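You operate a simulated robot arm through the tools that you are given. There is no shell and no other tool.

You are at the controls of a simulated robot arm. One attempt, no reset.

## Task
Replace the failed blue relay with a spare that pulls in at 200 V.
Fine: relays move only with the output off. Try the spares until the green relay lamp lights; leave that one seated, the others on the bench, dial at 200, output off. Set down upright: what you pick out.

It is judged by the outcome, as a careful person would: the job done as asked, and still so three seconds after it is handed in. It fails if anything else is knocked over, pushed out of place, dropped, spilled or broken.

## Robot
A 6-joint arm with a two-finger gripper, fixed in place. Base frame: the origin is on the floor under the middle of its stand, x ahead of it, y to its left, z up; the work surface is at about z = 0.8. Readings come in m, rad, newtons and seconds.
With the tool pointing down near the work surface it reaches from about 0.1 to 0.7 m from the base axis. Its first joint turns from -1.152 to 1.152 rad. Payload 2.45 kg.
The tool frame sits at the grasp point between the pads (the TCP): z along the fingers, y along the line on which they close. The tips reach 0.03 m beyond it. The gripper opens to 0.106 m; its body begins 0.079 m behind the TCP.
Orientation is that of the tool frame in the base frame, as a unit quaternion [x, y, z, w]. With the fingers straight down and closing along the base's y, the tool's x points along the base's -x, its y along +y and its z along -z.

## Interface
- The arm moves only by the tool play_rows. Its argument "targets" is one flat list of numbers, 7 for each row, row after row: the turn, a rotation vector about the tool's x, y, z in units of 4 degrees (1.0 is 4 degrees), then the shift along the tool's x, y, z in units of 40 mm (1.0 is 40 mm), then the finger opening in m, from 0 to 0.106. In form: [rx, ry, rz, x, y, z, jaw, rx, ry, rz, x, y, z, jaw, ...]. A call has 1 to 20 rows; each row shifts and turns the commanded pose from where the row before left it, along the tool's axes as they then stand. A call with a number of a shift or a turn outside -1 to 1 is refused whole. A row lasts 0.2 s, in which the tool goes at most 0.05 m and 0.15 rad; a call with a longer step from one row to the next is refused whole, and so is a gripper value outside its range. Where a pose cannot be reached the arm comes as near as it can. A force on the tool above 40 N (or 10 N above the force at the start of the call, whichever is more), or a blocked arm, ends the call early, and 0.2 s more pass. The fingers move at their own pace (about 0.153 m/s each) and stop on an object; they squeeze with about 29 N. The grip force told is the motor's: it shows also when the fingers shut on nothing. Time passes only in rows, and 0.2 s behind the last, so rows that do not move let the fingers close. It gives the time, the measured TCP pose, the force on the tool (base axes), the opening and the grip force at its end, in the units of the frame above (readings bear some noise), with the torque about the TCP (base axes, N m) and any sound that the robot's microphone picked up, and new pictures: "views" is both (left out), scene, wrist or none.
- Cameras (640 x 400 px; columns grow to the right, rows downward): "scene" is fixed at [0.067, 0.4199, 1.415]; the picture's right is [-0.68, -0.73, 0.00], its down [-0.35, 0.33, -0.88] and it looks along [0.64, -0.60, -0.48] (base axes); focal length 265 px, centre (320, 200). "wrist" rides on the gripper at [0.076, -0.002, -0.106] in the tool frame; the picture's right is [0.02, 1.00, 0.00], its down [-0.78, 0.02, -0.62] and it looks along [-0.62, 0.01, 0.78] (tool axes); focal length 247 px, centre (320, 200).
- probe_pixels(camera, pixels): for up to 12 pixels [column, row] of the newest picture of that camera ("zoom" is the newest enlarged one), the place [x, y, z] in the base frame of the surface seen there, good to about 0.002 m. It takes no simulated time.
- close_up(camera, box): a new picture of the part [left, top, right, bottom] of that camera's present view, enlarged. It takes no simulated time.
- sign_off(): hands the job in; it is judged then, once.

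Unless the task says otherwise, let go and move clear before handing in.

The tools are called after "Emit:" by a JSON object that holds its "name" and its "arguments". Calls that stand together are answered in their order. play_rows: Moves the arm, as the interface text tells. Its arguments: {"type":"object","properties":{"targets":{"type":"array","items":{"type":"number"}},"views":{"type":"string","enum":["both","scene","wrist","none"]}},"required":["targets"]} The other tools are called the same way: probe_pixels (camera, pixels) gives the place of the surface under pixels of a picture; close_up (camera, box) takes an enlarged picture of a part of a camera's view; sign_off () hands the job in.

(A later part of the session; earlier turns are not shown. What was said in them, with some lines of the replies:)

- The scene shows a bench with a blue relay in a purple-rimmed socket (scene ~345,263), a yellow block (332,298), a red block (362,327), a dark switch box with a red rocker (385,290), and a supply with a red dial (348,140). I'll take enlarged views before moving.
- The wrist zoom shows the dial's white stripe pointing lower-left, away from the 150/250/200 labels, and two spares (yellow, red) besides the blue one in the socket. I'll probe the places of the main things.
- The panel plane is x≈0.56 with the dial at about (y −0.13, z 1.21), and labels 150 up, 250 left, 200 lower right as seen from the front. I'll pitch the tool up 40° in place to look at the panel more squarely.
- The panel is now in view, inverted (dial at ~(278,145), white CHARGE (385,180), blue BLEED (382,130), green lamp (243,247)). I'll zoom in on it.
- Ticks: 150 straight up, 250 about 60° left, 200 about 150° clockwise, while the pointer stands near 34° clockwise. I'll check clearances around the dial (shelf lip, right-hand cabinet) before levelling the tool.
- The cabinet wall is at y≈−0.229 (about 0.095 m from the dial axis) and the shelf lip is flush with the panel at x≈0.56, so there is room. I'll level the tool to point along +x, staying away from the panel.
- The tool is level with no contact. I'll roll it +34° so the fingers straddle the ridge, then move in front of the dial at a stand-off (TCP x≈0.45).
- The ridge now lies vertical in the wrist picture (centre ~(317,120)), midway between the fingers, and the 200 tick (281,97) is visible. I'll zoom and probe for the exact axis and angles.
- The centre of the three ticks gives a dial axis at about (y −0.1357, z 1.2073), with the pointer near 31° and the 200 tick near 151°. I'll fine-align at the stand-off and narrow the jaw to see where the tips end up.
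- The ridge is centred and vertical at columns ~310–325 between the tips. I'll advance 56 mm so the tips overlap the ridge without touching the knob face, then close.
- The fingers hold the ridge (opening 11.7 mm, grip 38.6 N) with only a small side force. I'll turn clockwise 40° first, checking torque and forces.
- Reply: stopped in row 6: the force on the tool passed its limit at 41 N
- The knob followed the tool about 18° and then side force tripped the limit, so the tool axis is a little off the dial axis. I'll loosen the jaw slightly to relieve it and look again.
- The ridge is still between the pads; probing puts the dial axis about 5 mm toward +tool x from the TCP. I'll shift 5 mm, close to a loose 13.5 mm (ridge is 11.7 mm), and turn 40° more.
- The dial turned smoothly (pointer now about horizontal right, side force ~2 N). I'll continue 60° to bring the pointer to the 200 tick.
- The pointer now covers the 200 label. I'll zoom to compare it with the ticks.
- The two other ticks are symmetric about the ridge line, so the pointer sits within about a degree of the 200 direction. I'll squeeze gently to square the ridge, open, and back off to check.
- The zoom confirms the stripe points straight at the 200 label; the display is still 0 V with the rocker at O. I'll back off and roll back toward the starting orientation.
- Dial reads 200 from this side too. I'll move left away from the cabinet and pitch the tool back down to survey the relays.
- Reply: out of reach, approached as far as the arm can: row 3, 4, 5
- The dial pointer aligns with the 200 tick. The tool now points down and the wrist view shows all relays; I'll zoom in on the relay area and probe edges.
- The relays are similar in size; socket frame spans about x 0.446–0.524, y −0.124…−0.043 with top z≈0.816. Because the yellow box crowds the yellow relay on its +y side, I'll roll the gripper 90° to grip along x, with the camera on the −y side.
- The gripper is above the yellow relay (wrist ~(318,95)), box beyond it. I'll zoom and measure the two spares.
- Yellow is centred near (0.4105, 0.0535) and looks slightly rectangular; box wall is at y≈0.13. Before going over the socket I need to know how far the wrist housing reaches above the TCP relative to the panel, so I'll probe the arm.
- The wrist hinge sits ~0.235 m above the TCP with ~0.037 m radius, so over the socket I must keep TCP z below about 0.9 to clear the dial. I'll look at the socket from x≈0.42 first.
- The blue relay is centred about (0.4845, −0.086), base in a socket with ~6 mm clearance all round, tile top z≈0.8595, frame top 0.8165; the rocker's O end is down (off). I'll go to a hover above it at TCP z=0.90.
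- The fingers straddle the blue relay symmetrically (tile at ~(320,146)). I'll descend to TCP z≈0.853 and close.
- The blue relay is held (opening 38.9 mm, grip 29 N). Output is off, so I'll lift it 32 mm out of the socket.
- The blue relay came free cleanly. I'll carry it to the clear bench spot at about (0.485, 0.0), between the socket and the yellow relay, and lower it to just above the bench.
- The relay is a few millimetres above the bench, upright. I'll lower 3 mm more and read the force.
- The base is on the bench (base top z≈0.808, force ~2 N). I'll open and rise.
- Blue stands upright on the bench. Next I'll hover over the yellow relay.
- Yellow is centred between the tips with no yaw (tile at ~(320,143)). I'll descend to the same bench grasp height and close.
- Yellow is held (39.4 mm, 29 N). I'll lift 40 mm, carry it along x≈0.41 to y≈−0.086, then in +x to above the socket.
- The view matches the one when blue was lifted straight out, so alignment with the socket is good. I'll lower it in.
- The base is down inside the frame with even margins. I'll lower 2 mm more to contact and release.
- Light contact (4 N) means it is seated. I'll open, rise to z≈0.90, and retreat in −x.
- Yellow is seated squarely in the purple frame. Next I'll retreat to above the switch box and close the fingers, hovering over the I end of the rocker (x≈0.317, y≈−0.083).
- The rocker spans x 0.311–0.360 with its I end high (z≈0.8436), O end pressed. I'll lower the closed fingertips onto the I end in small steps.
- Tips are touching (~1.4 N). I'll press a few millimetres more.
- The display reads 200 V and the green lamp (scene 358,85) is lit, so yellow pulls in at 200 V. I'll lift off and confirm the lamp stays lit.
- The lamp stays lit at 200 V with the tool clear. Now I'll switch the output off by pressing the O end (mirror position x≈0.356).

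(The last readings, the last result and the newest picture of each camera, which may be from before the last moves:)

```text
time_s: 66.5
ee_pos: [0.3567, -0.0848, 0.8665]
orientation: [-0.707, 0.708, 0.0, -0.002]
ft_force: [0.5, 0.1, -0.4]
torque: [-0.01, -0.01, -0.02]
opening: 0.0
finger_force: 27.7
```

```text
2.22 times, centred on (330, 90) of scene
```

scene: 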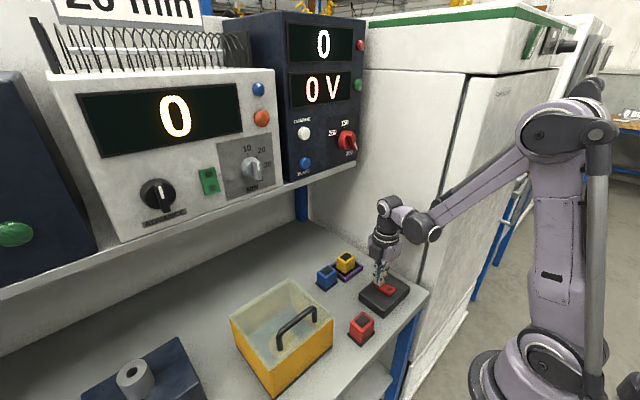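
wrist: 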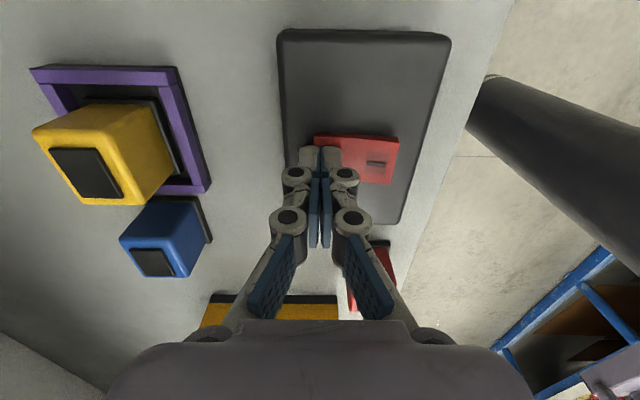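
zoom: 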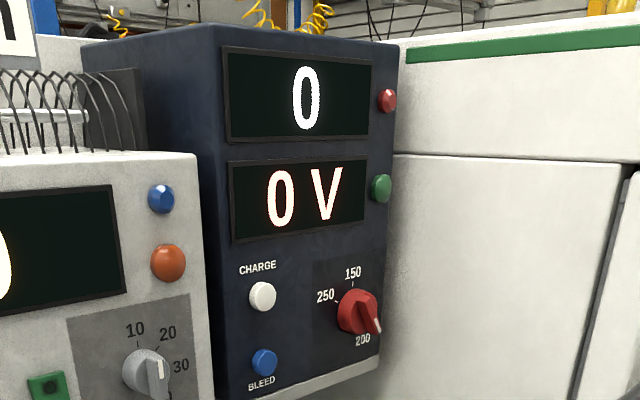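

Output is off: display 0 V and the green lamp dark. I'll rise clear and take a final look at the bench, switch, and dial.

Emit:
{"name": "play_rows", "arguments": {"targets": [0, 0, 0, 0, 0, -0.4, 0, 0, 0, 0, 0, 0.2, -0.7, 0, 0, 0, 0, 0, 0.3, -0.8, 0, 0, 0, 0, 0, 0.3, -0.8, 0, 0, 0, 0, 0, 0.3, -0.8, 0.03, 0, 0, 0, 0, 0, 0, 0.05, 0, 0, 0, 0, 0, 0, 0.05, 0, 0, 0, 0, 0, 0, 0.05]}}

Emit:
{"name": "close_up", "arguments": {"camera": "scene", "box": [290, 220, 430, 360]}}

Emit:
{"name": "close_up", "arguments": {"camera": "scene", "box": [280, 0, 380, 180]}}

Emit:
{"name": "close_up", "arguments": {"camera": "wrist", "box": [80, 0, 460, 240]}}

```text
time_s: 68.3
ee_pos: [0.3131, -0.0824, 1.0061]
orientation: [-0.707, 0.707, -0.001, -0.003]
ft_force: [-0.2, -0.7, 0.4]
torque: [-0.03, 0.0, -0.02]
opening: 0.0498
finger_force: 0.0
```

scene: 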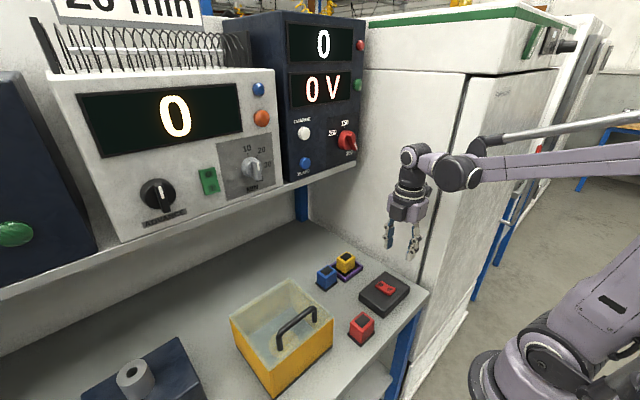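
wrist: 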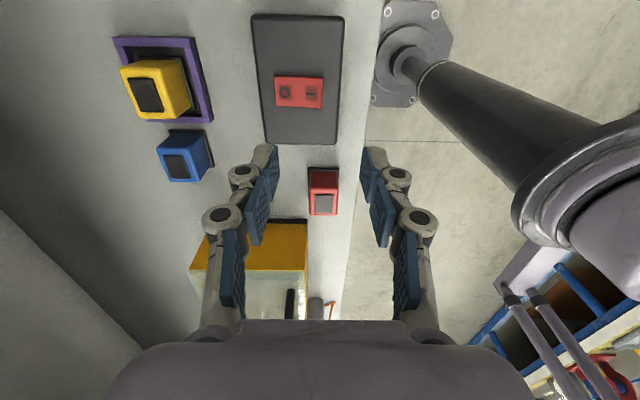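

```text
2.86 times, centred on (360, 290) of scene
```

zoom: 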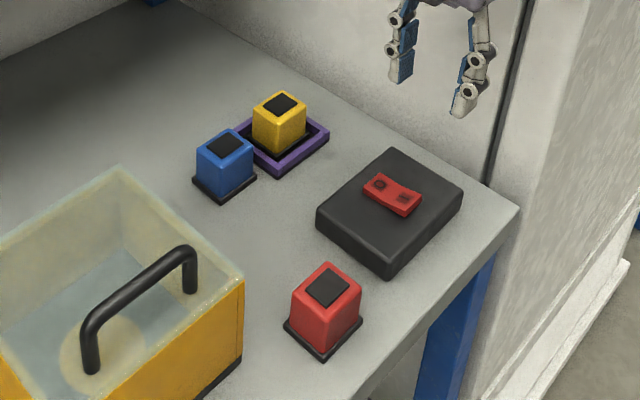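

```text
2.22 times, centred on (330, 90) of scene
```

zoom: 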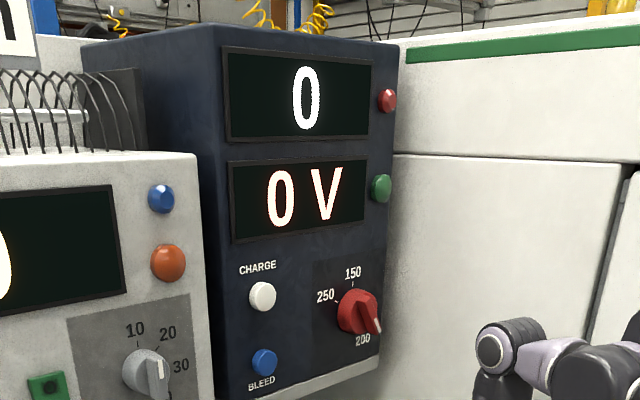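

```text
1.67 times, centred on (270, 120) of wrist
```

zoom: 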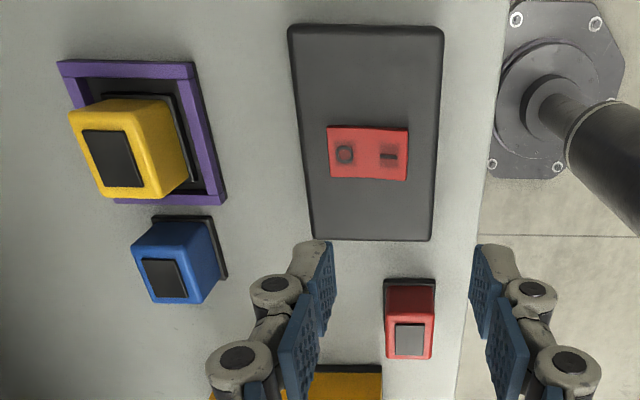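

The final pictures show yellow seated in the purple socket, blue and red upright on the bench, and the dial at 200. The rocker is at O (0 V, lamp dark) and the arm is clear, so I'm handing in.

Emit:
{"name": "sign_off", "arguments": {}}

```text
The job is handed in.
```

The failed blue relay is replaced: the yellow spare is seated in the socket. With the output on at 200 V its green relay lamp lit, and it stayed lit after I moved the arm clear.

- **Dial and output:** I set the dial to 200. The output is off, with the display at 0 V and the lamp dark. No relay was moved while the output was on.
- **Other relays:** The blue relay stands upright on the bench beside the socket. The red spare was never touched, since yellow worked first.
- **Bench:** Nothing else was knocked or shifted, and the arm was raised clear before I handed in.

While I was turning the dial, the side force once passed the 40 N limit and the move stopped itself. I re-centred the grip and finished the turn; the final pictures show the pointer on the 200 mark.
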